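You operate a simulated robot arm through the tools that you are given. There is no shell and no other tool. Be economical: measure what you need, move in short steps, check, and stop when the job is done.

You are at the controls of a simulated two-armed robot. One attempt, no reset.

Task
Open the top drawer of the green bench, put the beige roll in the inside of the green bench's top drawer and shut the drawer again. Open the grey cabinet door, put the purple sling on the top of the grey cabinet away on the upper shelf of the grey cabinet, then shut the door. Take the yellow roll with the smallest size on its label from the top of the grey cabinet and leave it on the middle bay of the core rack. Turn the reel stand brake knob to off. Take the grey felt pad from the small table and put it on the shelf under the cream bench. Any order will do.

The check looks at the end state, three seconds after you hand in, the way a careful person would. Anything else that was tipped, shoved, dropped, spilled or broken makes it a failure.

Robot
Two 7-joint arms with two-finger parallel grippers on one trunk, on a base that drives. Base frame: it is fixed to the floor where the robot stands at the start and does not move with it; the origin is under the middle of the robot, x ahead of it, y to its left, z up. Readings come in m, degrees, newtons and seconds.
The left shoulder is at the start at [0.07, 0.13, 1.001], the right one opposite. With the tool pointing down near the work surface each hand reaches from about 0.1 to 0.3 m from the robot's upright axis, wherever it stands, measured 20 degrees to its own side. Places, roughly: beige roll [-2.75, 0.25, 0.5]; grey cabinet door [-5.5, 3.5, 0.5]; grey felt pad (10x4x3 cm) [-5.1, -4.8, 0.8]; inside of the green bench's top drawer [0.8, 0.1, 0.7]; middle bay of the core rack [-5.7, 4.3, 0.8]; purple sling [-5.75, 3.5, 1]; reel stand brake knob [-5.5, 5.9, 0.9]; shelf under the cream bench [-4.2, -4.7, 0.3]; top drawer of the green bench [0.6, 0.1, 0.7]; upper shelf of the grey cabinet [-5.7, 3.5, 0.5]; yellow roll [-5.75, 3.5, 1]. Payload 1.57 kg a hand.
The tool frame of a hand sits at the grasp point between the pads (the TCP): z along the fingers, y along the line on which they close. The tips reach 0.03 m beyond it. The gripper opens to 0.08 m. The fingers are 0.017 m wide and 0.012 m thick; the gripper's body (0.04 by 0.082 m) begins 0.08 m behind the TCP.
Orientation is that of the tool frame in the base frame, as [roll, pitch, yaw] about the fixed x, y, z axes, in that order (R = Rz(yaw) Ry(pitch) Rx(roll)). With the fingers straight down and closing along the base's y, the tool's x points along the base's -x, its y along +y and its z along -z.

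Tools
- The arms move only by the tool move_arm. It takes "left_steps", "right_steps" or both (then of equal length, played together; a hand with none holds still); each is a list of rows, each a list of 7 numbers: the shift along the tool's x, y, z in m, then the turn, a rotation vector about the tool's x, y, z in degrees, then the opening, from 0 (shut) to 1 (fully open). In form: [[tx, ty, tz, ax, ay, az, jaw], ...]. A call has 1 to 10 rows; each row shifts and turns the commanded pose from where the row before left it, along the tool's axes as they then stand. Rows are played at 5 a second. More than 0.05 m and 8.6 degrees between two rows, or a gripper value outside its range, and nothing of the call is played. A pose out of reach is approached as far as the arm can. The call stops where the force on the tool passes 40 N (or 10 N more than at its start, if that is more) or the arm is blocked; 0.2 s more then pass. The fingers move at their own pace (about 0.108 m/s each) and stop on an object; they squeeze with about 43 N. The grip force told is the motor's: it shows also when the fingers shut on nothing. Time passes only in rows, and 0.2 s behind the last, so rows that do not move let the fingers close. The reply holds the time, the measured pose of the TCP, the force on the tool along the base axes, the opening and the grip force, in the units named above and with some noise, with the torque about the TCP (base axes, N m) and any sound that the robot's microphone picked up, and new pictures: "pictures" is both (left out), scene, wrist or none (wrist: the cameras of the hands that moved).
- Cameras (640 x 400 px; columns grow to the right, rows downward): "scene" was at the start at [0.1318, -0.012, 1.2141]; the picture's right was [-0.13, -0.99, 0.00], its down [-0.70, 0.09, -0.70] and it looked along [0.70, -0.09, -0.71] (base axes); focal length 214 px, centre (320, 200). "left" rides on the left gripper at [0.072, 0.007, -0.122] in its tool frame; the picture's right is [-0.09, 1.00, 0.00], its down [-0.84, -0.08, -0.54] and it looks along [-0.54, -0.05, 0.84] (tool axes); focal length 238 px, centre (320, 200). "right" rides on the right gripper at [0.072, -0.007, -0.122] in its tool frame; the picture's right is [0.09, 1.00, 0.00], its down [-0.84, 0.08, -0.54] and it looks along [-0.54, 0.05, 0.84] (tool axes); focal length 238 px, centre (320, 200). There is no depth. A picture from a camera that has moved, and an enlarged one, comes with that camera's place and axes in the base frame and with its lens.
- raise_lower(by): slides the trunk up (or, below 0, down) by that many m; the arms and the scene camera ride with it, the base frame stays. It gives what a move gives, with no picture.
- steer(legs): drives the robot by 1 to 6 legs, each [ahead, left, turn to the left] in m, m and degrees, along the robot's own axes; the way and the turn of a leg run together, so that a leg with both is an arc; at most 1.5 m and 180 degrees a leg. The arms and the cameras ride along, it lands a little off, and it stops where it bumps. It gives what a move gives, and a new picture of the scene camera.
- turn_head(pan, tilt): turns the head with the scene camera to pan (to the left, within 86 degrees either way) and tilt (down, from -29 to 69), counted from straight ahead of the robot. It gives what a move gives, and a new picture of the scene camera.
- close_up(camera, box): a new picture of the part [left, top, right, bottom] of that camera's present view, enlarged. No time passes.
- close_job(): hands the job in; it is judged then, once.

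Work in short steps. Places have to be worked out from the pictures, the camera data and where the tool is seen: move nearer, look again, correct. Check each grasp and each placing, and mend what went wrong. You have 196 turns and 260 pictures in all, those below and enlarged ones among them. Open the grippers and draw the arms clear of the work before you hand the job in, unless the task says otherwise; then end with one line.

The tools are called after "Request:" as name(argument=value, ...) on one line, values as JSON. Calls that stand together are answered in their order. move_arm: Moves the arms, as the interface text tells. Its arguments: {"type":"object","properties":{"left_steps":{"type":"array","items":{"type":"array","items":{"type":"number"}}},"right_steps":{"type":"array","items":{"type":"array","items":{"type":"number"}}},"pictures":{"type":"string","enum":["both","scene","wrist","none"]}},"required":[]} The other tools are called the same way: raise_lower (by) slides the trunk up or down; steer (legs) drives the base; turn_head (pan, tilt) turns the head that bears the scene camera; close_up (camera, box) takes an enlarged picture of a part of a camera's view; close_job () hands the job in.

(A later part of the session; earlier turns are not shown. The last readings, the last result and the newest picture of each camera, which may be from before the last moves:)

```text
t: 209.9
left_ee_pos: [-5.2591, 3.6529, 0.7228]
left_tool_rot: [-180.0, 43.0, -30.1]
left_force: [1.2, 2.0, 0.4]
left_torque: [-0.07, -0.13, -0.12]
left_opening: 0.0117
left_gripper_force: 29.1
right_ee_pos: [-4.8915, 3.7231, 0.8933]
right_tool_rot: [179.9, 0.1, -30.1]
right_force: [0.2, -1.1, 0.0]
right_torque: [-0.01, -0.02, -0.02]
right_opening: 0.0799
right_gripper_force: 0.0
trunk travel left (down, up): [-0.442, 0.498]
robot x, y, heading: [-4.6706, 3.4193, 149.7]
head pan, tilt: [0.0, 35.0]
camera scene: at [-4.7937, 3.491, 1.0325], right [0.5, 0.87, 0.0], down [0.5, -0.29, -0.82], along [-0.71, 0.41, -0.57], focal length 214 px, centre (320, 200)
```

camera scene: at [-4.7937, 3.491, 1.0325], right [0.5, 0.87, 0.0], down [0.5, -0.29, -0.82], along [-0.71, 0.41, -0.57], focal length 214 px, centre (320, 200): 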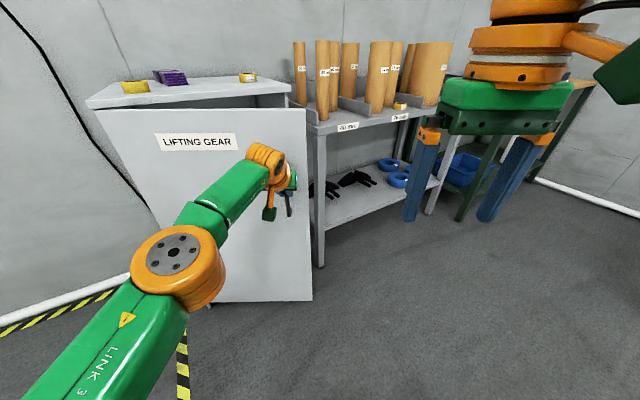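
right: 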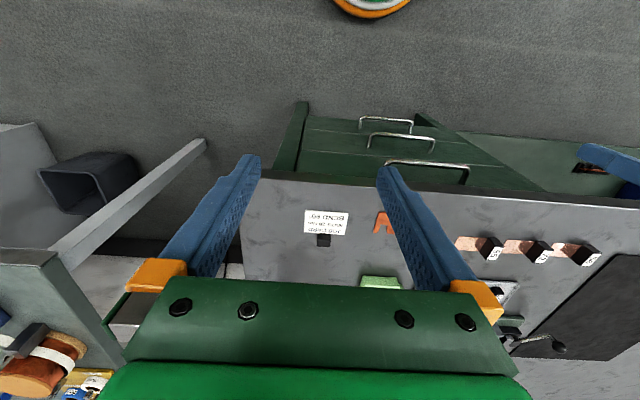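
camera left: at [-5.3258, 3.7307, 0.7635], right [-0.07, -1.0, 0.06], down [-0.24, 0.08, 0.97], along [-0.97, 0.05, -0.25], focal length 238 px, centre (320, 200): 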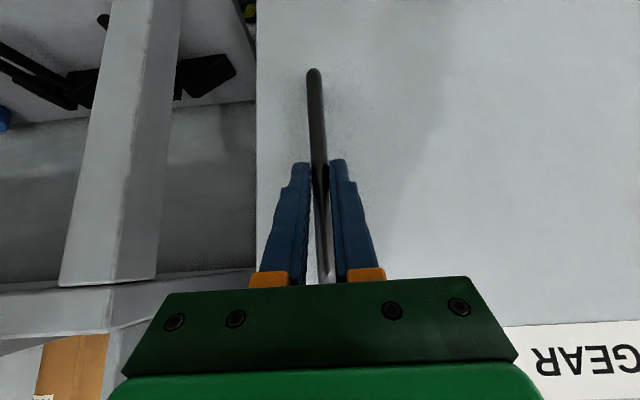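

The door opens smoothly with low forces. I continue the arc another 60°.

Request:
steer(legs=[[-0.09, 0.117, -10], [-0.09, 0.117, -10], [-0.09, 0.117, -10], [-0.09, 0.117, -10], [-0.09, 0.117, -10], [-0.09, 0.117, -10]])

```text
t: 216.1
left_ee_pos: [-5.0877, 3.2676, 0.7233]
left_tool_rot: [-179.8, 43.2, -90.3]
left_force: [-9.4, 0.7, 1.3]
left_torque: [-0.27, 0.27, 0.13]
left_opening: 0.0115
left_gripper_force: 28.9
right_ee_pos: [-4.845, 2.9817, 0.8952]
right_tool_rot: [-180.0, 0.2, -90.5]
right_force: [0.4, 0.1, 0.3]
right_torque: [0.0, 0.0, -0.06]
right_opening: 0.0798
right_gripper_force: 0.0
trunk travel left (down, up): [-0.442, 0.498]
robot x, y, heading: [-4.998, 2.6471, 89.6]
head pan, tilt: [0.0, 35.0]
camera scene: at [-4.9982, 2.783, 1.0326], right [1.0, -0.01, 0.0], down [0.0, -0.57, -0.82], along [0.01, 0.82, -0.57], focal length 214 px, centre (320, 200)
```

scene: 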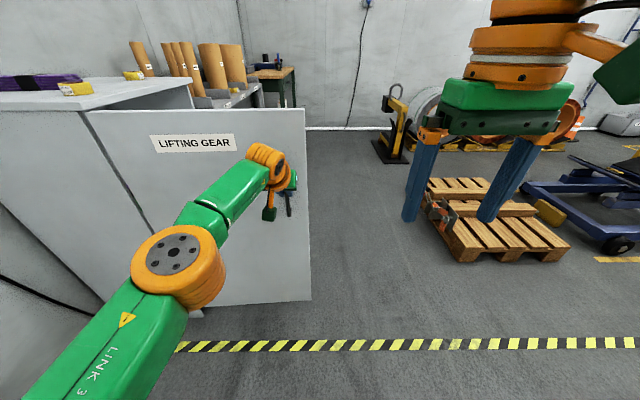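

The door stands at 90°. To gain room I try opening it a bit more, 20° in small legs.

Request:
steer(legs=[[-0.09, 0.117, -10], [-0.09, 0.117, -10]])

```text
t: 218.4
left_ee_pos: [-5.1227, 3.1259, 0.7233]
left_tool_rot: [179.8, 43.0, -111.2]
left_force: [19.7, 13.3, 10.1]
left_torque: [0.21, -0.33, -0.29]
left_opening: 0.0117
left_gripper_force: 29.4
right_ee_pos: [-4.995, 2.7752, 0.8915]
right_tool_rot: [179.7, 0.0, -110.9]
right_force: [0.4, -0.5, 0.6]
right_torque: [-0.02, 0.01, -0.05]
right_opening: 0.0801
right_gripper_force: 0.1
trunk travel left (down, up): [-0.442, 0.498]
robot x, y, heading: [-5.2603, 2.5148, 68.9]
head pan, tilt: [0.0, 35.0]
camera scene: at [-5.2058, 2.6423, 1.0323], right [0.93, -0.36, 0.0], down [-0.21, -0.54, -0.82], along [0.29, 0.76, -0.58], focal length 214 px, centre (320, 200)
```

scene: 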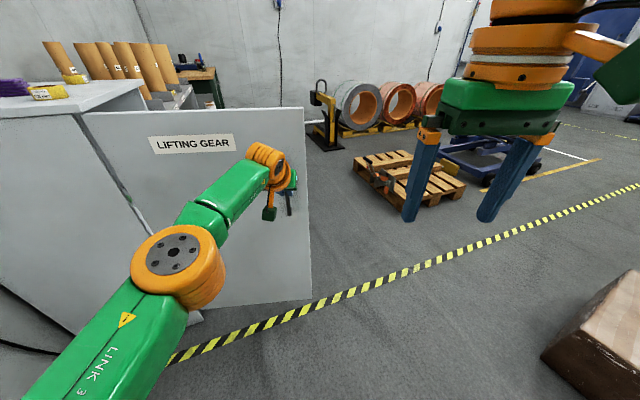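

The door is about 110° open, likely near its stop. I release, back away, raise the trunk, and drive around to face the cabinet.

Request:
move_arm(left_steps=[[0, 0, 0, 0, 0, 0, 1], [0, 0, 0, 0, 0, 0, 1], [0, 0, 0, 0, 0, 0, 1]], pictures="none")

Request:
steer(legs=[[-0.25, 0, 0], [0.34, -0.83, 0]])

Request:
raise_lower(by=0.38)

Request:
steer(legs=[[0, 0, 111], [0, -1.35, 0]])

```text
t: 219.2
left_ee_pos: [-5.1252, 3.1252, 0.7243]
left_tool_rot: [-179.8, 43.2, -111.0]
left_force: [0.0, 0.4, 0.5]
left_torque: [0.0, -0.04, -0.02]
left_opening: 0.08
left_gripper_force: 0.0
right_ee_pos: [-4.9993, 2.7739, 0.8934]
right_tool_rot: [179.9, 0.2, -110.9]
right_force: [-0.1, -0.4, 0.1]
right_torque: [0.0, 0.06, -0.03]
right_opening: 0.0799
right_gripper_force: 0.1
trunk travel left (down, up): [-0.442, 0.498]
robot x, y, heading: [-5.2586, 2.5115, 68.8]
head pan, tilt: [0.0, 35.0]
```

```text
t: 225.4
left_ee_pos: [-4.3195, 2.9055, 0.7235]
left_tool_rot: [180.0, 43.1, -111.4]
left_force: [0.2, -0.7, 0.1]
left_torque: [0.03, 0.0, -0.02]
left_opening: 0.0802
left_gripper_force: 0.0
right_ee_pos: [-4.1948, 2.5551, 0.8933]
right_tool_rot: [180.0, 0.1, -111.2]
right_force: [0.8, 0.1, 0.1]
right_torque: [0.02, 0.02, 0.0]
right_opening: 0.08
right_gripper_force: 0.1
trunk travel left (down, up): [-0.442, 0.498]
robot x, y, heading: [-4.4542, 2.2931, 68.7]
head pan, tilt: [0.0, 35.0]
camera scene: at [-4.4066, 2.4224, 1.0325], right [0.93, -0.36, 0.0], down [-0.21, -0.53, -0.82], along [0.3, 0.76, -0.57], focal length 214 px, centre (320, 200)
```

scene: 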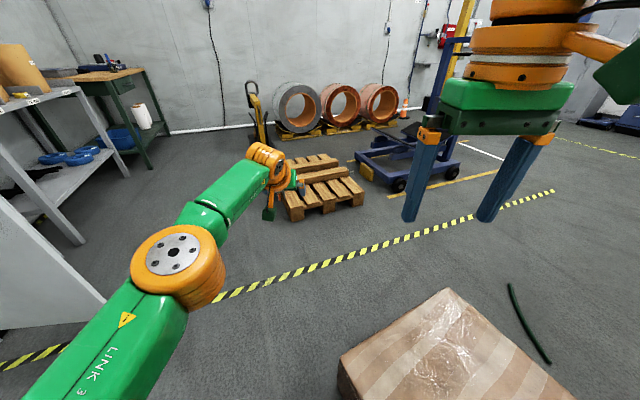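

```text
t: 229.0
left_ee_pos: [-4.321, 2.9068, 1.1042]
left_tool_rot: [-180.0, 43.2, -111.3]
left_force: [-0.4, 0.3, 0.6]
left_torque: [0.0, 0.0, -0.06]
left_opening: 0.0799
left_gripper_force: 0.1
right_ee_pos: [-4.1952, 2.5547, 1.2733]
right_tool_rot: [179.9, 0.2, -111.2]
right_force: [0.4, 0.1, -0.7]
right_torque: [-0.03, -0.02, 0.02]
right_opening: 0.0799
right_gripper_force: 0.1
trunk travel left (down, up): [-0.822, 0.118]
robot x, y, heading: [-4.4572, 2.2962, 68.6]
head pan, tilt: [0.0, 35.0]
```

```text
t: 235.9
left_ee_pos: [-5.0776, 2.421, 1.104]
left_tool_rot: [-179.5, 43.2, 0.1]
left_force: [0.0, -0.6, 0.4]
left_torque: [0.01, -0.01, -0.04]
left_opening: 0.0796
left_gripper_force: 0.0
right_ee_pos: [-4.7944, 2.6631, 1.274]
right_tool_rot: [-179.8, 0.2, -0.1]
right_force: [0.3, -0.7, -0.6]
right_torque: [0.05, -0.06, 0.0]
right_opening: 0.08
right_gripper_force: 0.1
trunk travel left (down, up): [-0.822, 0.118]
robot x, y, heading: [-4.453, 2.5158, 180.2]
head pan, tilt: [0.0, 35.0]
stopped in leg 2: the robot was blocked; the commanded pose is now the measured one
camera scene: at [-4.5943, 2.5093, 1.4125], right [0.0, 1.0, 0.0], down [0.57, 0.0, -0.82], along [-0.82, 0.0, -0.57], focal length 214 px, centre (320, 200)
```

scene: 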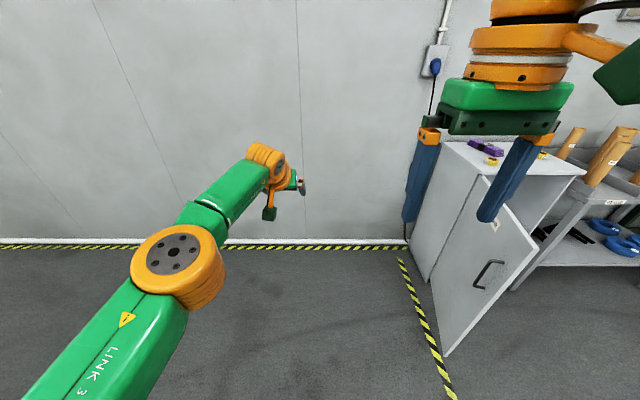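

Blocked, likely by the carton to my right. I step back 5 cm and look at it.

Request:
steer(legs=[[0, 0.06, 0]])

Request:
turn_head(pan=-86, tilt=50)

```text
t: 236.9
left_ee_pos: [-5.0783, 2.3746, 1.1056]
left_tool_rot: [179.4, 43.3, -0.7]
left_force: [-1.2, 0.4, 0.3]
left_torque: [-0.06, 0.02, 0.05]
left_opening: 0.0798
left_gripper_force: 0.0
right_ee_pos: [-4.7929, 2.6213, 1.2727]
right_tool_rot: [179.6, 0.1, -0.2]
right_force: [-0.7, 0.9, -0.3]
right_torque: [-0.1, 0.0, 0.01]
right_opening: 0.0802
right_gripper_force: 0.0
trunk travel left (down, up): [-0.822, 0.118]
robot x, y, heading: [-4.4605, 2.4586, 179.8]
head pan, tilt: [0.0, 35.0]
camera scene: at [-4.5943, 2.4674, 1.4124], right [0.01, 1.0, -0.01], down [0.57, -0.01, -0.82], along [-0.82, 0.0, -0.57], focal length 214 px, centre (320, 200)
```

scene: 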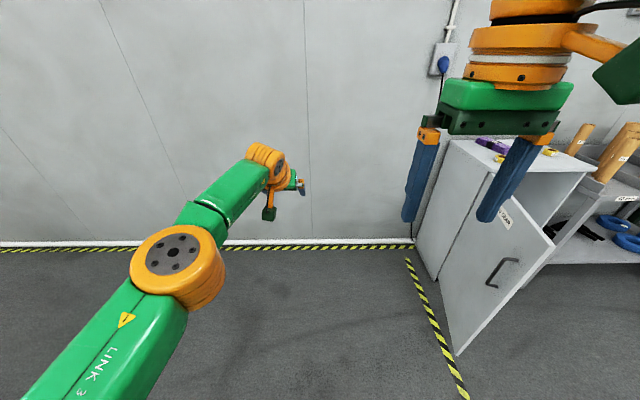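

```text
t: 238.5
left_ee_pos: [-5.0774, 2.3676, 1.1038]
left_tool_rot: [-179.9, 43.1, -0.3]
left_force: [-0.4, -0.5, -0.6]
left_torque: [0.0, -0.01, -0.02]
left_opening: 0.0799
left_gripper_force: 0.0
right_ee_pos: [-4.7945, 2.6093, 1.2727]
right_tool_rot: [179.9, 0.2, -0.2]
right_force: [0.1, -0.1, 0.0]
right_torque: [-0.01, 0.0, 0.03]
right_opening: 0.0798
right_gripper_force: 0.1
trunk travel left (down, up): [-0.822, 0.118]
robot x, y, heading: [-4.4605, 2.4575, 179.7]
head pan, tilt: [-85.9, 50.0]
camera scene: at [-4.5115, 2.5332, 1.3908], right [1.0, 0.07, 0.0], down [0.05, -0.76, -0.64], along [-0.04, 0.64, -0.77], focal length 214 px, centre (320, 200)
```

scene: 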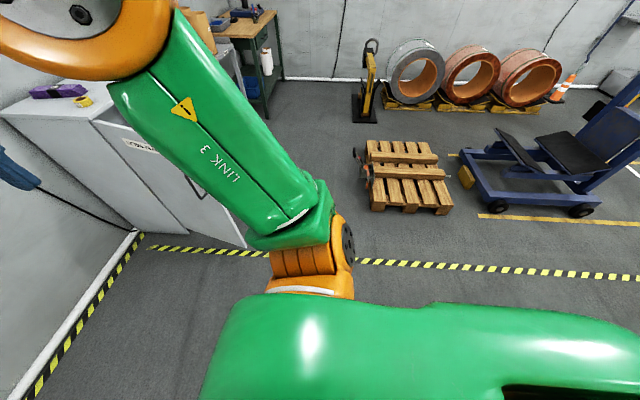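

The carton is hidden beneath my torso; its corner lies near (-4.2, 2.7). I move ahead 0.17 m first, between carton and door edge, then to the right.

Request:
steer(legs=[[0.17, 0, 0], [0, -1.15, 0.2]])

Request:
turn_head(pan=86, tilt=45)

```text
t: 245.3
left_ee_pos: [-5.2325, 3.5053, 1.104]
left_tool_rot: [-179.9, 43.2, -1.4]
left_force: [-0.1, 1.0, 0.3]
left_torque: [-0.01, -0.02, 0.01]
left_opening: 0.0799
left_gripper_force: 0.2
right_ee_pos: [-4.944, 3.7416, 1.2729]
right_tool_rot: [180.0, 0.2, -1.4]
right_force: [0.0, 0.1, 0.5]
right_torque: [0.0, 0.0, 0.0]
right_opening: 0.08
right_gripper_force: 0.1
trunk travel left (down, up): [-0.822, 0.118]
robot x, y, heading: [-4.6129, 3.583, 178.6]
head pan, tilt: [-85.9, 50.0]
camera scene: at [-4.6632, 3.6587, 1.3908], right [1.0, 0.05, 0.0], down [0.04, -0.76, -0.64], along [-0.03, 0.64, -0.77], focal length 214 px, centre (320, 200)
```

scene: 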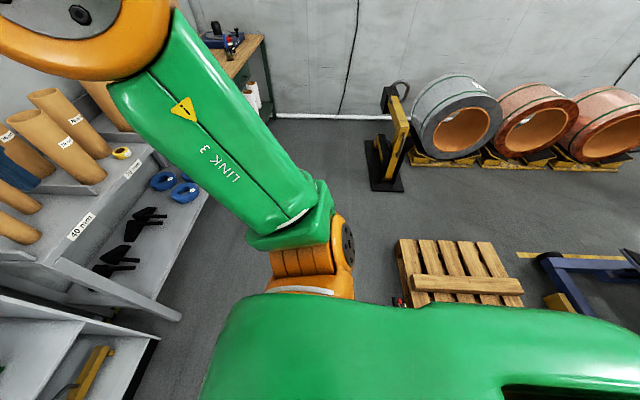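

```text
t: 247.9
left_ee_pos: [-5.2332, 3.5054, 1.1045]
left_tool_rot: [-179.9, 43.2, -1.5]
left_force: [-0.6, -0.8, -0.1]
left_torque: [0.01, 0.02, 0.02]
left_opening: 0.0802
left_gripper_force: 0.0
right_ee_pos: [-4.9432, 3.7428, 1.2729]
right_tool_rot: [179.9, 0.2, -1.4]
right_force: [0.2, 0.1, 0.1]
right_torque: [-0.01, 0.01, 0.01]
right_opening: 0.0797
right_gripper_force: 0.1
trunk travel left (down, up): [-0.822, 0.118]
robot x, y, heading: [-4.6109, 3.5855, 178.6]
head pan, tilt: [85.9, 45.0]
camera scene: at [-4.6674, 3.5017, 1.3977], right [-1.0, 0.1, 0.0], down [0.07, 0.7, -0.71], along [-0.07, -0.7, -0.71], focal length 214 px, centre (320, 200)
```

scene: 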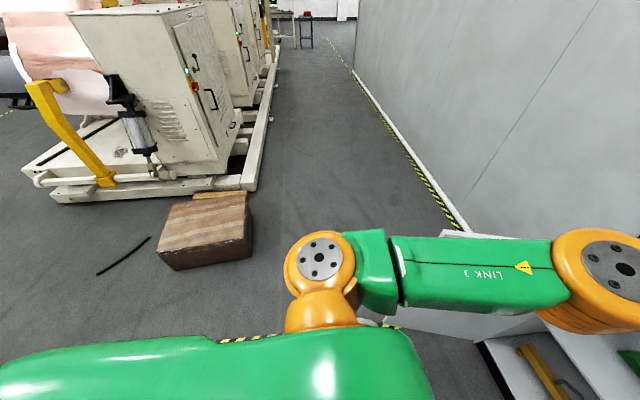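

The carton looks unmoved and upright. Now I look at the open cabinet.

Request:
turn_head(pan=10, tilt=40)

Request:
close_up(camera="left", box=[0, 0, 640, 400])

```text
t: 249.4
left_ee_pos: [-5.2316, 3.5061, 1.1036]
left_tool_rot: [-179.9, 43.2, -1.5]
left_force: [-0.8, -0.1, 0.2]
left_torque: [0.01, 0.0, 0.02]
left_opening: 0.08
left_gripper_force: 0.1
right_ee_pos: [-4.9442, 3.7411, 1.2736]
right_tool_rot: [180.0, 0.2, -1.4]
right_force: [-0.4, -0.5, -0.2]
right_torque: [-0.02, 0.0, 0.01]
right_opening: 0.0801
right_gripper_force: 0.0
trunk travel left (down, up): [-0.822, 0.118]
robot x, y, heading: [-4.6076, 3.5809, 178.6]
head pan, tilt: [10.0, 40.0]
camera scene: at [-4.7437, 3.5698, 1.4049], right [-0.15, 0.99, 0.0], down [0.64, 0.1, -0.77], along [-0.76, -0.11, -0.64], focal length 214 px, centre (320, 200)
```

scene: 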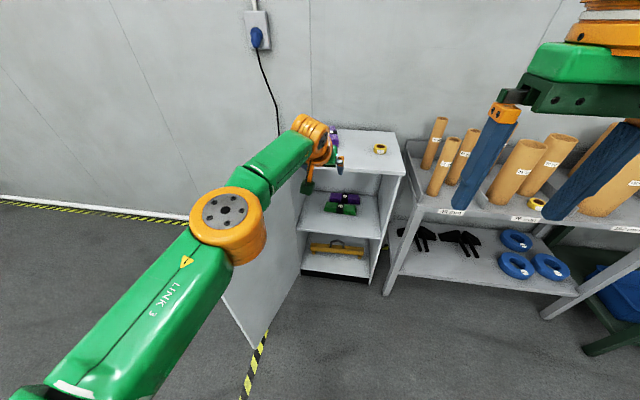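

```text
1.00 times, centred on (320, 200) of left (not enlarged: the box is as wide or as high as the picture)
camera zoom: at [-5.0966, 3.4942, 1.1438], right [-0.09, -0.99, 0.06], down [-0.24, 0.08, 0.97], along [-0.97, 0.08, -0.24], focal length 238 px, centre (320, 200)
```

zoom: 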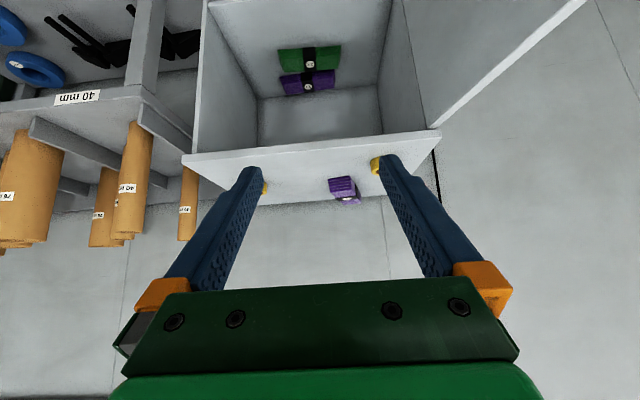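

Inside the upper shelf (z≈0.55) lie a green and a purple sling at y≈3.46–3.64; the right side (y≈3.65–3.79) is free. I go for the top sling: pull the right hand back, turn 11° left to align with its axis, and approach.

Request:
move_arm(right_steps=[[0.05, 0, 0, 0, 0, 0, 1], [0.05, 0, 0, 0, 0, 0, 1]], pictures="none")

Request:
steer(legs=[[0.25, -0.06, 12.4]])

Request:
close_up(camera="left", box=[0, 0, 640, 400])

```text
t: 250.0
left_ee_pos: [-5.2299, 3.5055, 1.1061]
left_tool_rot: [179.9, 43.4, -1.5]
left_force: [0.4, 0.1, -0.1]
left_torque: [-0.01, 0.02, -0.02]
left_opening: 0.0801
left_gripper_force: 0.0
right_ee_pos: [-4.8421, 3.7396, 1.2719]
right_tool_rot: [179.9, 0.5, -1.4]
right_force: [-0.5, -0.9, 0.2]
right_torque: [0.02, 0.02, -0.02]
right_opening: 0.0799
right_gripper_force: 0.3
trunk travel left (down, up): [-0.822, 0.118]
robot x, y, heading: [-4.6107, 3.5865, 178.7]
head pan, tilt: [10.0, 40.0]
```

```text
t: 251.9
left_ee_pos: [-5.4561, 3.4121, 1.1062]
left_tool_rot: [-179.9, 43.5, 10.9]
left_force: [-0.1, 0.2, 0.2]
left_torque: [0.05, 0.01, 0.0]
left_opening: 0.0796
left_gripper_force: 0.0
right_ee_pos: [-5.1275, 3.7241, 1.2721]
right_tool_rot: [179.9, 0.4, 10.9]
right_force: [0.4, -0.7, -0.4]
right_torque: [0.01, 0.05, -0.01]
right_opening: 0.08
right_gripper_force: 0.0
trunk travel left (down, up): [-0.822, 0.118]
robot x, y, heading: [-4.8663, 3.6218, -168.9]
head pan, tilt: [10.0, 40.0]
camera scene: at [-4.9917, 3.5797, 1.4053], right [-0.36, 0.93, 0.0], down [0.6, 0.23, -0.77], along [-0.72, -0.27, -0.64], focal length 214 px, centre (320, 200)
```

scene: 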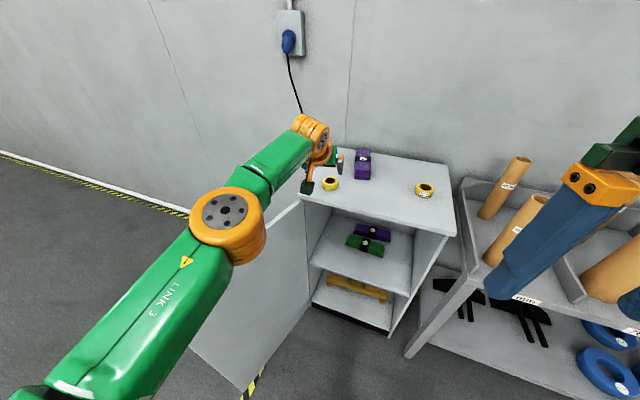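

```text
1.00 times, centred on (320, 200) of left (not enlarged: the box is as wide or as high as the picture)
camera zoom: at [-5.3209, 3.4304, 1.145], right [0.12, -0.99, 0.06], down [-0.25, 0.03, 0.97], along [-0.96, -0.13, -0.24], focal length 238 px, centre (320, 200)
```

zoom: 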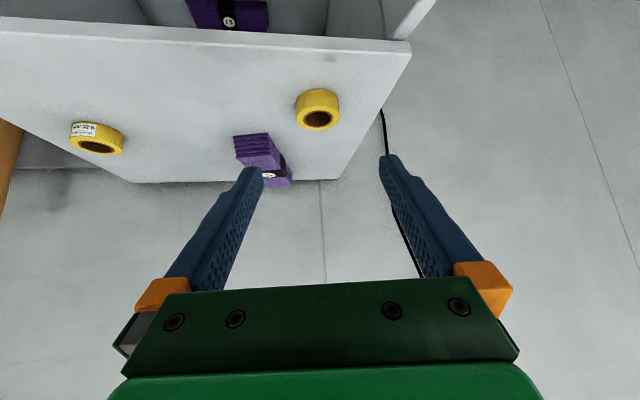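

Sling centre ≈(-5.74, 3.463), aligned with my heading. I drive [0.245 ahead, 0.096 right] above it, lower part way and look.

Request:
steer(legs=[[0.245, -0.096, 0]])

Request:
raise_lower(by=-0.06)

Request:
close_up(camera="left", box=[0, 0, 640, 400])

```text
t: 253.8
left_ee_pos: [-5.7149, 3.4604, 1.1052]
left_tool_rot: [-179.9, 43.3, 10.8]
left_force: [0.0, -0.1, -0.1]
left_torque: [0.01, 0.02, 0.02]
left_opening: 0.08
left_gripper_force: 0.0
right_ee_pos: [-5.3841, 3.77, 1.2728]
right_tool_rot: [-180.0, 0.4, 10.8]
right_force: [0.4, -0.6, 0.5]
right_torque: [-0.02, 0.03, 0.0]
right_opening: 0.0798
right_gripper_force: 0.1
trunk travel left (down, up): [-0.822, 0.118]
robot x, y, heading: [-5.1234, 3.6622, -169.6]
head pan, tilt: [10.0, 40.0]
camera scene: at [-5.2494, 3.6257, 1.4052], right [-0.35, 0.94, 0.0], down [0.6, 0.23, -0.77], along [-0.72, -0.27, -0.64], focal length 214 px, centre (320, 200)
```

scene: 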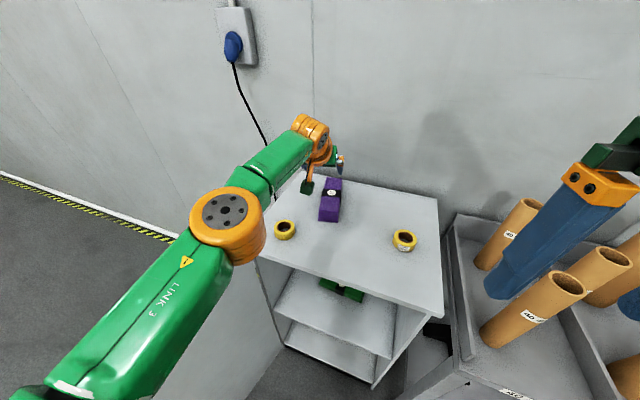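

```text
t: 254.8
left_ee_pos: [-5.7168, 3.462, 1.0448]
left_tool_rot: [-179.9, 43.3, 10.6]
left_force: [0.1, -0.5, -0.5]
left_torque: [0.02, 0.01, -0.01]
left_opening: 0.0799
left_gripper_force: 0.1
right_ee_pos: [-5.3872, 3.7709, 1.2128]
right_tool_rot: [180.0, 0.2, 10.8]
right_force: [-0.8, 0.9, -0.1]
right_torque: [0.02, 0.0, 0.01]
right_opening: 0.0802
right_gripper_force: 0.1
trunk travel left (down, up): [-0.762, 0.178]
robot x, y, heading: [-5.1251, 3.668, -169.3]
head pan, tilt: [10.0, 40.0]
```

```text
1.00 times, centred on (320, 200) of left (not enlarged: the box is as wide or as high as the picture)
camera zoom: at [-5.5817, 3.4785, 1.0839], right [0.12, -0.99, 0.06], down [-0.25, 0.03, 0.97], along [-0.96, -0.13, -0.24], focal length 238 px, centre (320, 200)
```

zoom: 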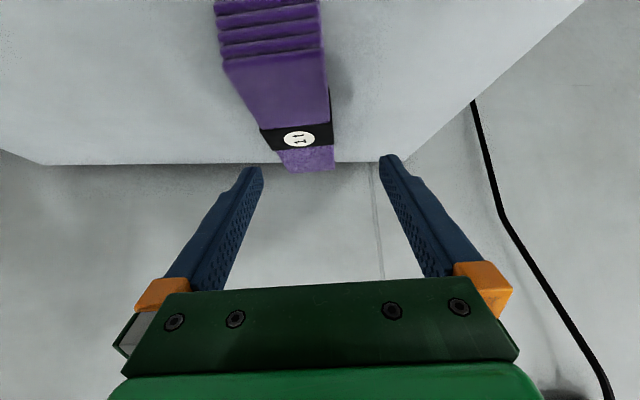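

The sling is ~0.055 wide, offset 15 mm in +y from the jaw centre. I shift 15 mm, lower 0.06 m and look.

Request:
move_arm(left_steps=[[0, -0.015, 0, 0, 0, 0, 1]], pictures="none")

Request:
raise_lower(by=-0.03)

Request:
close_up(camera="left", box=[0, 0, 640, 400])

```text
t: 255.2
left_ee_pos: [-5.7167, 3.4749, 1.0398]
left_tool_rot: [-180.0, 43.2, 10.6]
left_force: [0.9, 0.3, 0.4]
left_torque: [-0.01, 0.0, 0.01]
left_opening: 0.0796
left_gripper_force: 0.2
left hand out of reach, approached as far as the arm can: row 1
right_ee_pos: [-5.3868, 3.772, 1.2117]
right_tool_rot: [179.9, 0.3, 10.7]
right_force: [-0.2, 0.1, 0.5]
right_torque: [-0.02, -0.03, 0.01]
right_opening: 0.0799
right_gripper_force: 0.1
trunk travel left (down, up): [-0.762, 0.178]
robot x, y, heading: [-5.1253, 3.6653, -169.6]
head pan, tilt: [10.0, 40.0]
```

```text
t: 255.9
left_ee_pos: [-5.7165, 3.4756, 1.0101]
left_tool_rot: [-180.0, 43.2, 10.6]
left_force: [-0.3, -0.1, -1.1]
left_torque: [-0.02, -0.02, 0.0]
left_opening: 0.0798
left_gripper_force: 0.1
right_ee_pos: [-5.3868, 3.7707, 1.1807]
right_tool_rot: [179.9, 0.3, 10.6]
right_force: [0.1, -0.4, -0.2]
right_torque: [0.0, 0.0, 0.01]
right_opening: 0.0801
right_gripper_force: 0.0
trunk travel left (down, up): [-0.732, 0.208]
robot x, y, heading: [-5.1248, 3.6666, -169.4]
head pan, tilt: [10.0, 40.0]
```

```text
1.00 times, centred on (320, 200) of left (not enlarged: the box is as wide or as high as the picture)
camera zoom: at [-5.5805, 3.4925, 1.0495], right [0.12, -0.99, 0.06], down [-0.25, 0.03, 0.97], along [-0.96, -0.13, -0.24], focal length 238 px, centre (320, 200)
```

zoom: 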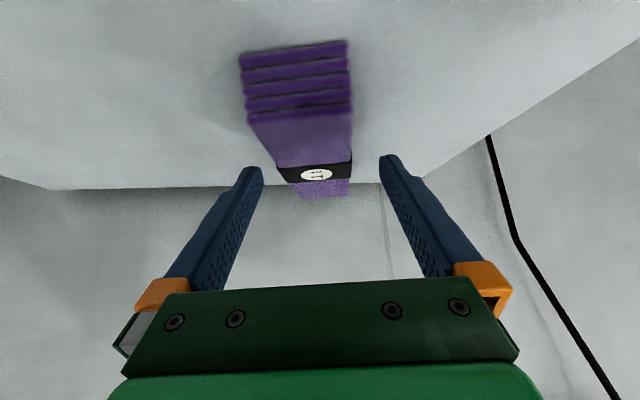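

Aligned. I lower 0.037 m and close.

Request:
raise_lower(by=-0.036)

Request:
close_up(camera="left", box=[0, 0, 640, 400])

```text
t: 256.7
left_ee_pos: [-5.7161, 3.475, 0.9743]
left_tool_rot: [-179.9, 43.3, 10.6]
left_force: [-0.6, -0.3, -0.9]
left_torque: [0.02, 0.01, -0.03]
left_opening: 0.0802
left_gripper_force: 0.0
right_ee_pos: [-5.3863, 3.7698, 1.1465]
right_tool_rot: [180.0, 0.2, 10.7]
right_force: [0.0, -0.3, 0.1]
right_torque: [0.0, 0.0, 0.01]
right_opening: 0.08
right_gripper_force: 0.0
trunk travel left (down, up): [-0.696, 0.244]
robot x, y, heading: [-5.1204, 3.668, -169.4]
head pan, tilt: [10.0, 40.0]
```

```text
1.00 times, centred on (320, 200) of left (not enlarged: the box is as wide or as high as the picture)
camera zoom: at [-5.5803, 3.4925, 1.0136], right [0.12, -0.99, 0.06], down [-0.25, 0.03, 0.97], along [-0.96, -0.13, -0.24], focal length 238 px, centre (320, 200)
```

zoom: 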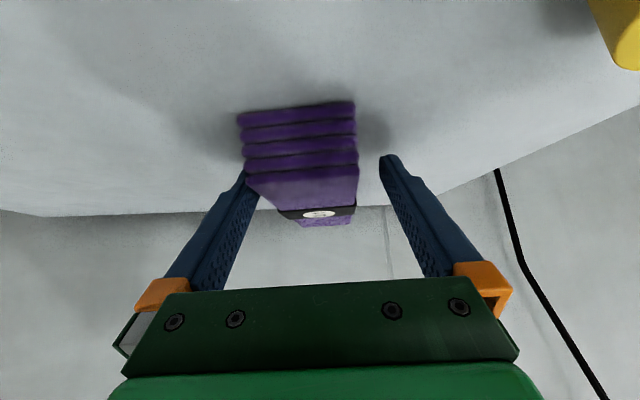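

The sling is between the fingers. Closing and lifting.

Request:
move_arm(left_steps=[[0, -0.003, 0, 0, 0, 0, 1], [0, 0, 0, 0, 0, 0, 0], [0, 0, 0, 0, 0, 0, 0], [0, 0, 0, 0, 0, 0, 0], [0, 0, 0, 0, 0, 0, 0]], pictures="none")

Request:
raise_lower(by=0.1)

Request:
close_up(camera="left", box=[0, 0, 640, 400])

```text
t: 257.9
left_ee_pos: [-5.7165, 3.4777, 0.974]
left_tool_rot: [-180.0, 43.3, 10.6]
left_force: [-0.6, 0.8, 0.2]
left_torque: [-0.07, -0.04, 0.13]
left_opening: 0.0619
left_gripper_force: 43.4
right_ee_pos: [-5.387, 3.7702, 1.1461]
right_tool_rot: [179.9, 0.2, 10.8]
right_force: [0.1, 0.5, -0.6]
right_torque: [0.03, 0.01, 0.0]
right_opening: 0.0799
right_gripper_force: 0.1
trunk travel left (down, up): [-0.696, 0.244]
robot x, y, heading: [-5.1238, 3.6641, -169.4]
head pan, tilt: [10.0, 40.0]
```

```text
t: 259.2
left_ee_pos: [-5.7181, 3.4784, 1.0726]
left_tool_rot: [-179.9, 43.2, 10.6]
left_force: [0.0, 0.5, -2.6]
left_torque: [0.03, -0.19, -0.02]
left_opening: 0.062
left_gripper_force: 42.9
right_ee_pos: [-5.3883, 3.7708, 1.2461]
right_tool_rot: [180.0, 0.2, 10.7]
right_force: [-0.3, 0.1, -0.2]
right_torque: [0.01, 0.04, 0.02]
right_opening: 0.0802
right_gripper_force: 0.0
trunk travel left (down, up): [-0.796, 0.144]
robot x, y, heading: [-5.125, 3.6685, -169.2]
head pan, tilt: [10.0, 40.0]
```

```text
1.00 times, centred on (320, 200) of left (not enlarged: the box is as wide or as high as the picture)
camera zoom: at [-5.5823, 3.4951, 1.1129], right [0.12, -0.99, 0.06], down [-0.25, 0.03, 0.97], along [-0.96, -0.13, -0.24], focal length 238 px, centre (320, 200)
```

zoom: 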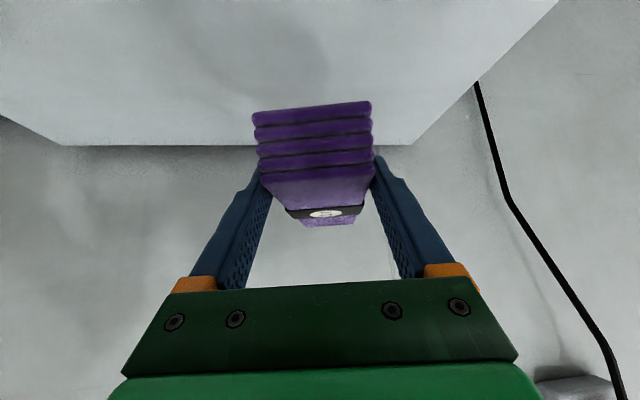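

Sling held level. I back off 0.5 m, straighten to heading 180°, and line the hand up with the free right part of the shelf (y≈3.716), then lower.

Request:
steer(legs=[[-0.5, 0, 0], [0, -0.035, -10.8]])

Request:
raise_lower(by=-0.4)

Request:
close_up(camera="left", box=[0, 0, 640, 400])

```text
t: 262.9
left_ee_pos: [-5.2521, 3.7166, 1.0729]
left_tool_rot: [-179.7, 43.3, 0.1]
left_force: [-0.3, -0.1, -2.7]
left_torque: [0.01, -0.18, 0.0]
left_opening: 0.0614
left_gripper_force: 43.5
right_ee_pos: [-4.8738, 3.9415, 1.2454]
right_tool_rot: [-179.9, 0.1, 0.0]
right_force: [0.0, -0.3, 0.0]
right_torque: [0.01, -0.01, -0.01]
right_opening: 0.0802
right_gripper_force: 0.0
trunk travel left (down, up): [-0.796, 0.144]
robot x, y, heading: [-4.6339, 3.7955, 179.9]
head pan, tilt: [10.0, 40.0]
camera scene: at [-4.7689, 3.7748, 1.3787], right [-0.17, 0.98, 0.0], down [0.63, 0.11, -0.76], along [-0.75, -0.13, -0.64], focal length 214 px, centre (320, 200)
```

scene: 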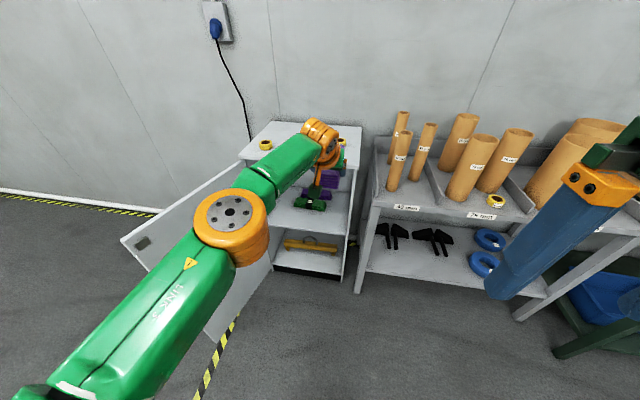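

```text
t: 266.7
left_ee_pos: [-5.2509, 3.7192, 0.6735]
left_tool_rot: [-179.7, 43.2, 0.0]
left_force: [0.7, 0.2, -3.5]
left_torque: [-0.01, -0.21, 0.02]
left_opening: 0.0618
left_gripper_force: 42.8
right_ee_pos: [-4.8735, 3.9455, 0.8454]
right_tool_rot: [179.9, 0.2, -0.1]
right_force: [0.1, 0.3, 0.6]
right_torque: [0.0, 0.04, -0.04]
right_opening: 0.0801
right_gripper_force: 0.0
trunk travel left (down, up): [-0.396, 0.544]
robot x, y, heading: [-4.6308, 3.7946, 179.7]
head pan, tilt: [10.0, 40.0]
```

```text
1.00 times, centred on (320, 200) of left (not enlarged: the box is as wide or as high as the picture)
camera zoom: at [-5.1149, 3.711, 0.7129], right [-0.07, -1.0, 0.06], down [-0.24, 0.08, 0.97], along [-0.97, 0.05, -0.24], focal length 238 px, centre (320, 200)
```

zoom: 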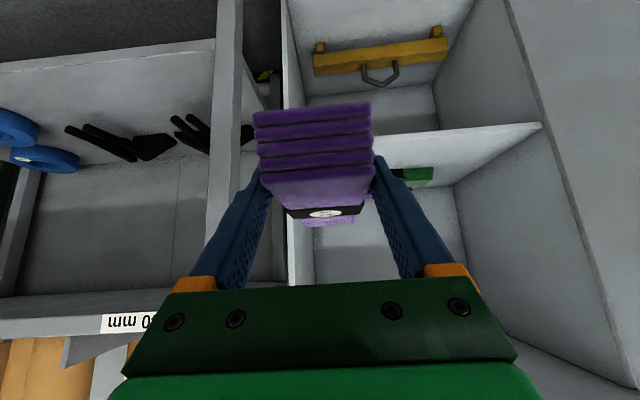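

Cabinet's right inner wall is near y≈3.78, shelf z≈0.49–0.51. I shift 1 cm left, lower to TCP z≈0.58 and drive in 0.25 m, then look.

Request:
raise_lower(by=-0.09)

Request:
steer(legs=[[0.22, 0.011, 0.3]])

Request:
close_up(camera="left", box=[0, 0, 640, 400])

```text
t: 268.0
left_ee_pos: [-5.2504, 3.7192, 0.5837]
left_tool_rot: [-179.9, 43.2, -0.1]
left_force: [-0.6, 0.2, -2.6]
left_torque: [0.02, -0.19, -0.02]
left_opening: 0.0616
left_gripper_force: 43.2
right_ee_pos: [-4.873, 3.9446, 0.7557]
right_tool_rot: [179.9, 0.2, -0.1]
right_force: [0.3, -0.8, 0.6]
right_torque: [-0.03, 0.0, -0.01]
right_opening: 0.0798
right_gripper_force: 0.2
trunk travel left (down, up): [-0.306, 0.634]
robot x, y, heading: [-4.6361, 3.7995, 179.7]
head pan, tilt: [10.0, 40.0]
```

```text
t: 269.7
left_ee_pos: [-5.4769, 3.7056, 0.5819]
left_tool_rot: [-179.9, 43.2, 0.1]
left_force: [0.3, -0.1, -3.6]
left_torque: [-0.01, -0.24, -0.02]
left_opening: 0.0617
left_gripper_force: 43.1
right_ee_pos: [-5.0999, 3.9334, 0.7548]
right_tool_rot: [179.9, 0.1, 0.2]
right_force: [0.5, -0.5, 0.5]
right_torque: [-0.01, 0.0, 0.02]
right_opening: 0.0802
right_gripper_force: 0.0
trunk travel left (down, up): [-0.306, 0.634]
robot x, y, heading: [-4.8606, 3.7851, -179.9]
head pan, tilt: [10.0, 40.0]
camera scene: at [-4.9935, 3.7671, 0.8887], right [-0.18, 0.98, 0.0], down [0.63, 0.11, -0.77], along [-0.75, -0.13, -0.64], focal length 214 px, centre (320, 200)
```

scene: 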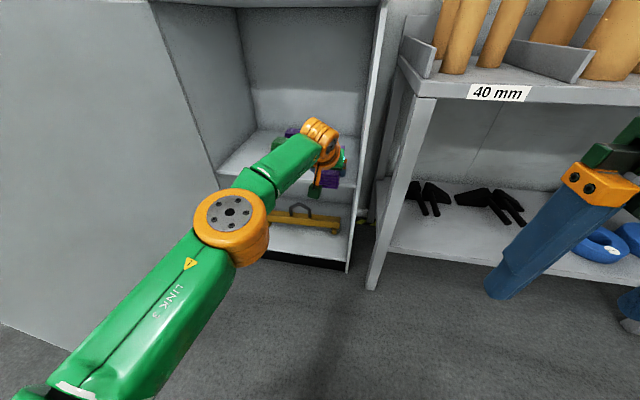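

```text
1.00 times, centred on (320, 200) of left (not enlarged: the box is as wide or as high as the picture)
camera zoom: at [-5.3404, 3.6984, 0.6226], right [-0.07, -1.0, 0.06], down [-0.24, 0.08, 0.97], along [-0.97, 0.05, -0.24], focal length 238 px, centre (320, 200)
```

zoom: 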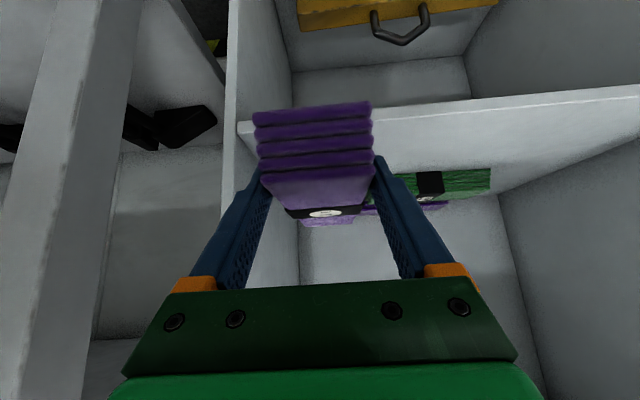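

Clear path: shelf at z≈0.50, green sling's end at y≈3.645. I shift 6 mm right and drive in 0.18 m.

Request:
steer(legs=[[0.18, -0.006, 0]])

Request:
close_up(camera="left", box=[0, 0, 640, 400])

```text
t: 271.2
left_ee_pos: [-5.6608, 3.711, 0.5823]
left_tool_rot: [-179.9, 43.1, 0.1]
left_force: [0.3, 0.5, -3.3]
left_torque: [0.02, -0.19, 0.0]
left_opening: 0.0618
left_gripper_force: 43.3
right_ee_pos: [-5.2829, 3.9392, 0.756]
right_tool_rot: [179.9, 0.1, 0.1]
right_force: [-0.4, 0.3, 0.0]
right_torque: [-0.01, -0.02, 0.05]
right_opening: 0.0801
right_gripper_force: 0.1
trunk travel left (down, up): [-0.306, 0.634]
robot x, y, heading: [-5.0446, 3.7883, -180.0]
head pan, tilt: [10.0, 40.0]
camera scene: at [-5.177, 3.7729, 0.8887], right [-0.17, 0.98, 0.0], down [0.63, 0.11, -0.77], along [-0.75, -0.13, -0.64], focal length 214 px, centre (320, 200)
```

scene: 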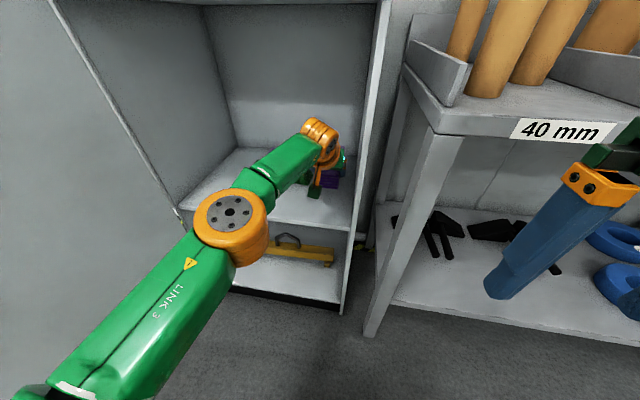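

```text
1.00 times, centred on (320, 200) of left (not enlarged: the box is as wide or as high as the picture)
camera zoom: at [-5.5239, 3.7043, 0.6226], right [-0.07, -1.0, 0.06], down [-0.24, 0.08, 0.97], along [-0.97, 0.05, -0.24], focal length 238 px, centre (320, 200)
```

zoom: 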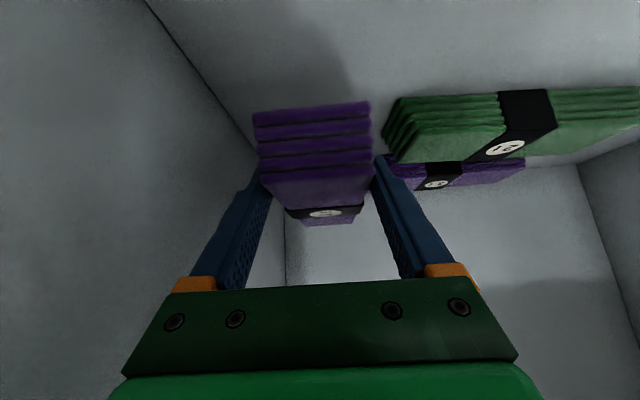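

Good spacing. I lower in steps until contact.

Request:
raise_lower(by=-0.035)

Request:
raise_lower(by=-0.008)

```text
t: 272.0
left_ee_pos: [-5.6584, 3.7113, 0.5482]
left_tool_rot: [-179.9, 43.3, 0.1]
left_force: [0.4, 0.1, -3.4]
left_torque: [0.05, -0.19, 0.02]
left_opening: 0.0616
left_gripper_force: 42.9
right_ee_pos: [-5.2825, 3.9399, 0.7204]
right_tool_rot: [179.9, 0.3, 0.0]
right_force: [-0.3, 0.6, 0.2]
right_torque: [0.02, -0.02, 0.01]
right_opening: 0.0799
right_gripper_force: 0.1
trunk travel left (down, up): [-0.271, 0.669]
robot x, y, heading: [-5.0422, 3.7895, -179.4]
head pan, tilt: [10.0, 40.0]
```

```text
t: 272.6
left_ee_pos: [-5.6605, 3.7119, 0.5405]
left_tool_rot: [-179.9, 43.1, 0.1]
left_force: [0.0, 0.3, -3.0]
left_torque: [-0.01, -0.21, 0.0]
left_opening: 0.0616
left_gripper_force: 43.4
right_ee_pos: [-5.2818, 3.94, 0.7112]
right_tool_rot: [179.9, 0.3, 0.0]
right_force: [0.5, 0.5, -0.1]
right_torque: [0.0, -0.02, 0.01]
right_opening: 0.0798
right_gripper_force: 0.0
trunk travel left (down, up): [-0.263, 0.677]
robot x, y, heading: [-5.0447, 3.7928, -179.9]
head pan, tilt: [10.0, 40.0]
```

Request:
raise_lower(by=-0.008)

Request:
close_up(camera="left", box=[0, 0, 640, 400])

```text
t: 273.1
left_ee_pos: [-5.6598, 3.7126, 0.5344]
left_tool_rot: [-179.9, 43.4, 0.0]
left_force: [-3.8, -1.2, 3.8]
left_torque: [-0.22, 1.02, -0.09]
left_opening: 0.0615
left_gripper_force: 43.1
right_ee_pos: [-5.2815, 3.9389, 0.7051]
right_tool_rot: [179.9, 0.4, 0.1]
right_force: [0.4, 0.5, -0.1]
right_torque: [-0.01, -0.01, -0.01]
right_opening: 0.0798
right_gripper_force: 0.1
trunk travel left (down, up): [-0.255, 0.685]
robot x, y, heading: [-5.0433, 3.7874, -179.9]
head pan, tilt: [10.0, 40.0]
```

```text
1.00 times, centred on (320, 200) of left (not enlarged: the box is as wide or as high as the picture)
camera zoom: at [-5.5231, 3.7043, 0.5732], right [-0.07, -1.0, 0.06], down [-0.23, 0.08, 0.97], along [-0.97, 0.05, -0.24], focal length 238 px, centre (320, 200)
```

zoom: 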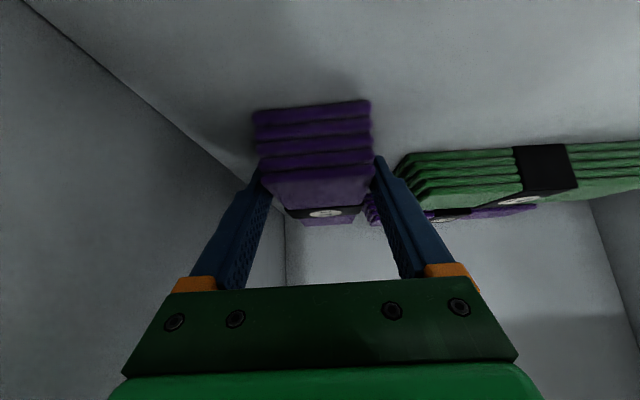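

Contact made. I open, rise 6 cm, and back out.

Request:
move_arm(left_steps=[[0, 0, 0, 0, 0, 0, 1], [0, 0, 0, 0, 0, 0, 1], [0, 0, 0, 0, 0, 0, 1]], pictures="none")

Request:
raise_lower(by=0.06)

Request:
steer(legs=[[-0.3, 0, 0]])

Request:
close_up(camera="left", box=[0, 0, 640, 400])

```text
t: 273.9
left_ee_pos: [-5.6594, 3.7115, 0.5331]
left_tool_rot: [-179.8, 43.2, 0.0]
left_force: [0.4, -0.3, -0.1]
left_torque: [-0.05, 0.0, 0.0]
left_opening: 0.08
left_gripper_force: 0.0
right_ee_pos: [-5.2817, 3.9396, 0.7054]
right_tool_rot: [179.9, 0.2, 0.1]
right_force: [0.3, -0.1, -0.2]
right_torque: [-0.02, -0.03, -0.01]
right_opening: 0.08
right_gripper_force: 0.0
trunk travel left (down, up): [-0.255, 0.685]
robot x, y, heading: [-5.0435, 3.7898, -180.0]
head pan, tilt: [10.0, 40.0]
```

```text
t: 274.9
left_ee_pos: [-5.6599, 3.7113, 0.5926]
left_tool_rot: [-179.9, 43.2, 0.0]
left_force: [0.6, -0.2, 0.8]
left_torque: [0.02, 0.01, 0.0]
left_opening: 0.0799
left_gripper_force: 0.1
right_ee_pos: [-5.2817, 3.9382, 0.7656]
right_tool_rot: [180.0, 0.1, 0.2]
right_force: [0.4, -0.2, -0.5]
right_torque: [-0.04, 0.01, 0.0]
right_opening: 0.0802
right_gripper_force: 0.0
trunk travel left (down, up): [-0.315, 0.625]
robot x, y, heading: [-5.0408, 3.7878, -180.0]
head pan, tilt: [10.0, 40.0]
```

```text
t: 277.0
left_ee_pos: [-5.358, 3.7099, 0.5936]
left_tool_rot: [-179.9, 43.1, 0.3]
left_force: [-0.2, 0.1, 0.7]
left_torque: [0.02, -0.01, -0.03]
left_opening: 0.0803
left_gripper_force: 0.1
right_ee_pos: [-4.9813, 3.9407, 0.7649]
right_tool_rot: [179.8, 0.3, 0.4]
right_force: [-1.3, 0.7, 1.3]
right_torque: [-0.02, 0.01, 0.03]
right_opening: 0.0798
right_gripper_force: 0.0
trunk travel left (down, up): [-0.315, 0.625]
robot x, y, heading: [-4.7444, 3.792, -179.8]
head pan, tilt: [10.0, 40.0]
camera scene: at [-4.8738, 3.7734, 0.898], right [-0.18, 0.98, 0.0], down [0.63, 0.12, -0.77], along [-0.75, -0.14, -0.64], focal length 214 px, centre (320, 200)
```

scene: 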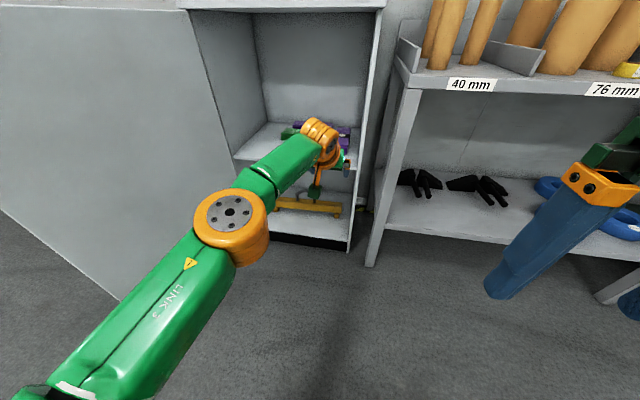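

```text
1.00 times, centred on (320, 200) of left (not enlarged: the box is as wide or as high as the picture)
camera zoom: at [-5.2208, 3.7028, 0.6325], right [-0.06, -1.0, 0.06], down [-0.24, 0.07, 0.97], along [-0.97, 0.04, -0.24], focal length 238 px, centre (320, 200)
```

zoom: 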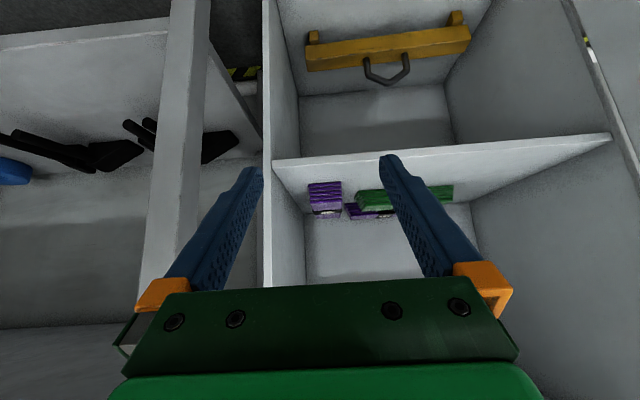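

The sling is on the upper shelf. Now to shut the door I drive round to its outer side: raise, go east and south around the door's edge, turn to heading 69°.

Request:
raise_lower(by=0.4)

Request:
raise_lower(by=0.05)

Request:
steer(legs=[[0.12, 0, 0], [0, 1.43, 0]])

```text
t: 280.8
left_ee_pos: [-5.3579, 3.7092, 0.9928]
left_tool_rot: [-179.9, 43.2, 0.4]
left_force: [0.4, -0.5, -0.4]
left_torque: [-0.03, -0.02, -0.02]
left_opening: 0.08
left_gripper_force: 0.0
right_ee_pos: [-4.9802, 3.9388, 1.1649]
right_tool_rot: [179.9, 0.2, 0.3]
right_force: [0.2, 0.4, -0.4]
right_torque: [0.02, 0.0, 0.0]
right_opening: 0.08
right_gripper_force: 0.0
trunk travel left (down, up): [-0.715, 0.225]
robot x, y, heading: [-4.7399, 3.7898, -179.6]
head pan, tilt: [10.0, 40.0]
```

```text
t: 281.8
left_ee_pos: [-5.3569, 3.7098, 1.0443]
left_tool_rot: [-180.0, 43.2, 0.4]
left_force: [-0.9, 1.3, -0.2]
left_torque: [0.0, 0.03, 0.03]
left_opening: 0.0801
left_gripper_force: 0.0
right_ee_pos: [-4.9816, 3.9393, 1.2155]
right_tool_rot: [179.9, 0.2, 0.4]
right_force: [-0.3, 0.6, 0.0]
right_torque: [-0.02, 0.01, -0.01]
right_opening: 0.0802
right_gripper_force: 0.0
trunk travel left (down, up): [-0.765, 0.175]
robot x, y, heading: [-4.7451, 3.7882, -179.5]
head pan, tilt: [10.0, 40.0]
```

```text
t: 289.7
left_ee_pos: [-5.4583, 2.2741, 1.0428]
left_tool_rot: [-179.9, 43.2, 0.9]
left_force: [-0.1, 0.0, -0.3]
left_torque: [-0.02, 0.02, -0.01]
left_opening: 0.08
left_gripper_force: 0.1
right_ee_pos: [-5.084, 2.5071, 1.2138]
right_tool_rot: [179.9, 0.2, 0.8]
right_force: [-1.2, 0.5, -0.7]
right_torque: [0.04, -0.01, 0.0]
right_opening: 0.0799
right_gripper_force: 0.1
trunk travel left (down, up): [-0.765, 0.175]
robot x, y, heading: [-4.8437, 2.3566, -179.3]
head pan, tilt: [10.0, 40.0]
camera scene: at [-4.9763, 2.3417, 1.3479], right [-0.19, 0.98, 0.0], down [0.63, 0.12, -0.77], along [-0.75, -0.14, -0.64], focal length 214 px, centre (320, 200)
```

scene: 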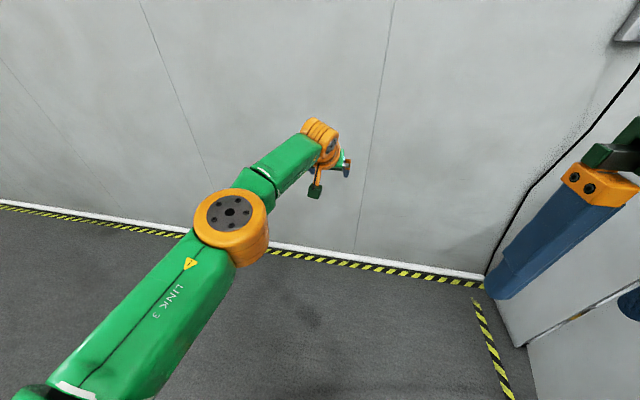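

I drove ahead rather than back on the first leg, yet nothing stopped me. I turn to face the door and inspect it.

Request:
steer(legs=[[0, 0, -110.5], [-0.125, 0.3, 0]])

```text
t: 296.4
left_ee_pos: [-5.0522, 2.9406, 1.0429]
left_tool_rot: [179.8, 43.2, -107.7]
left_force: [0.3, 0.2, 0.0]
left_torque: [0.01, 0.01, 0.01]
left_opening: 0.08
left_gripper_force: 0.0
right_ee_pos: [-4.9506, 2.511, 1.2144]
right_tool_rot: [179.8, 0.2, -107.6]
right_force: [-0.2, -0.2, 0.1]
right_torque: [-0.02, 0.0, 0.01]
right_opening: 0.0802
right_gripper_force: 0.1
trunk travel left (down, up): [-0.765, 0.175]
robot x, y, heading: [-5.1675, 2.3284, 72.2]
head pan, tilt: [10.0, 40.0]
camera scene: at [-5.1383, 2.4604, 1.3479], right [0.99, -0.13, 0.0], down [-0.09, -0.64, -0.77], along [0.1, 0.76, -0.64], focal length 214 px, centre (320, 200)
```

scene: 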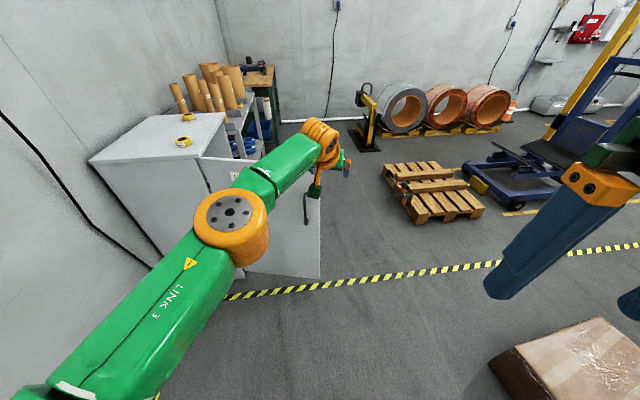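

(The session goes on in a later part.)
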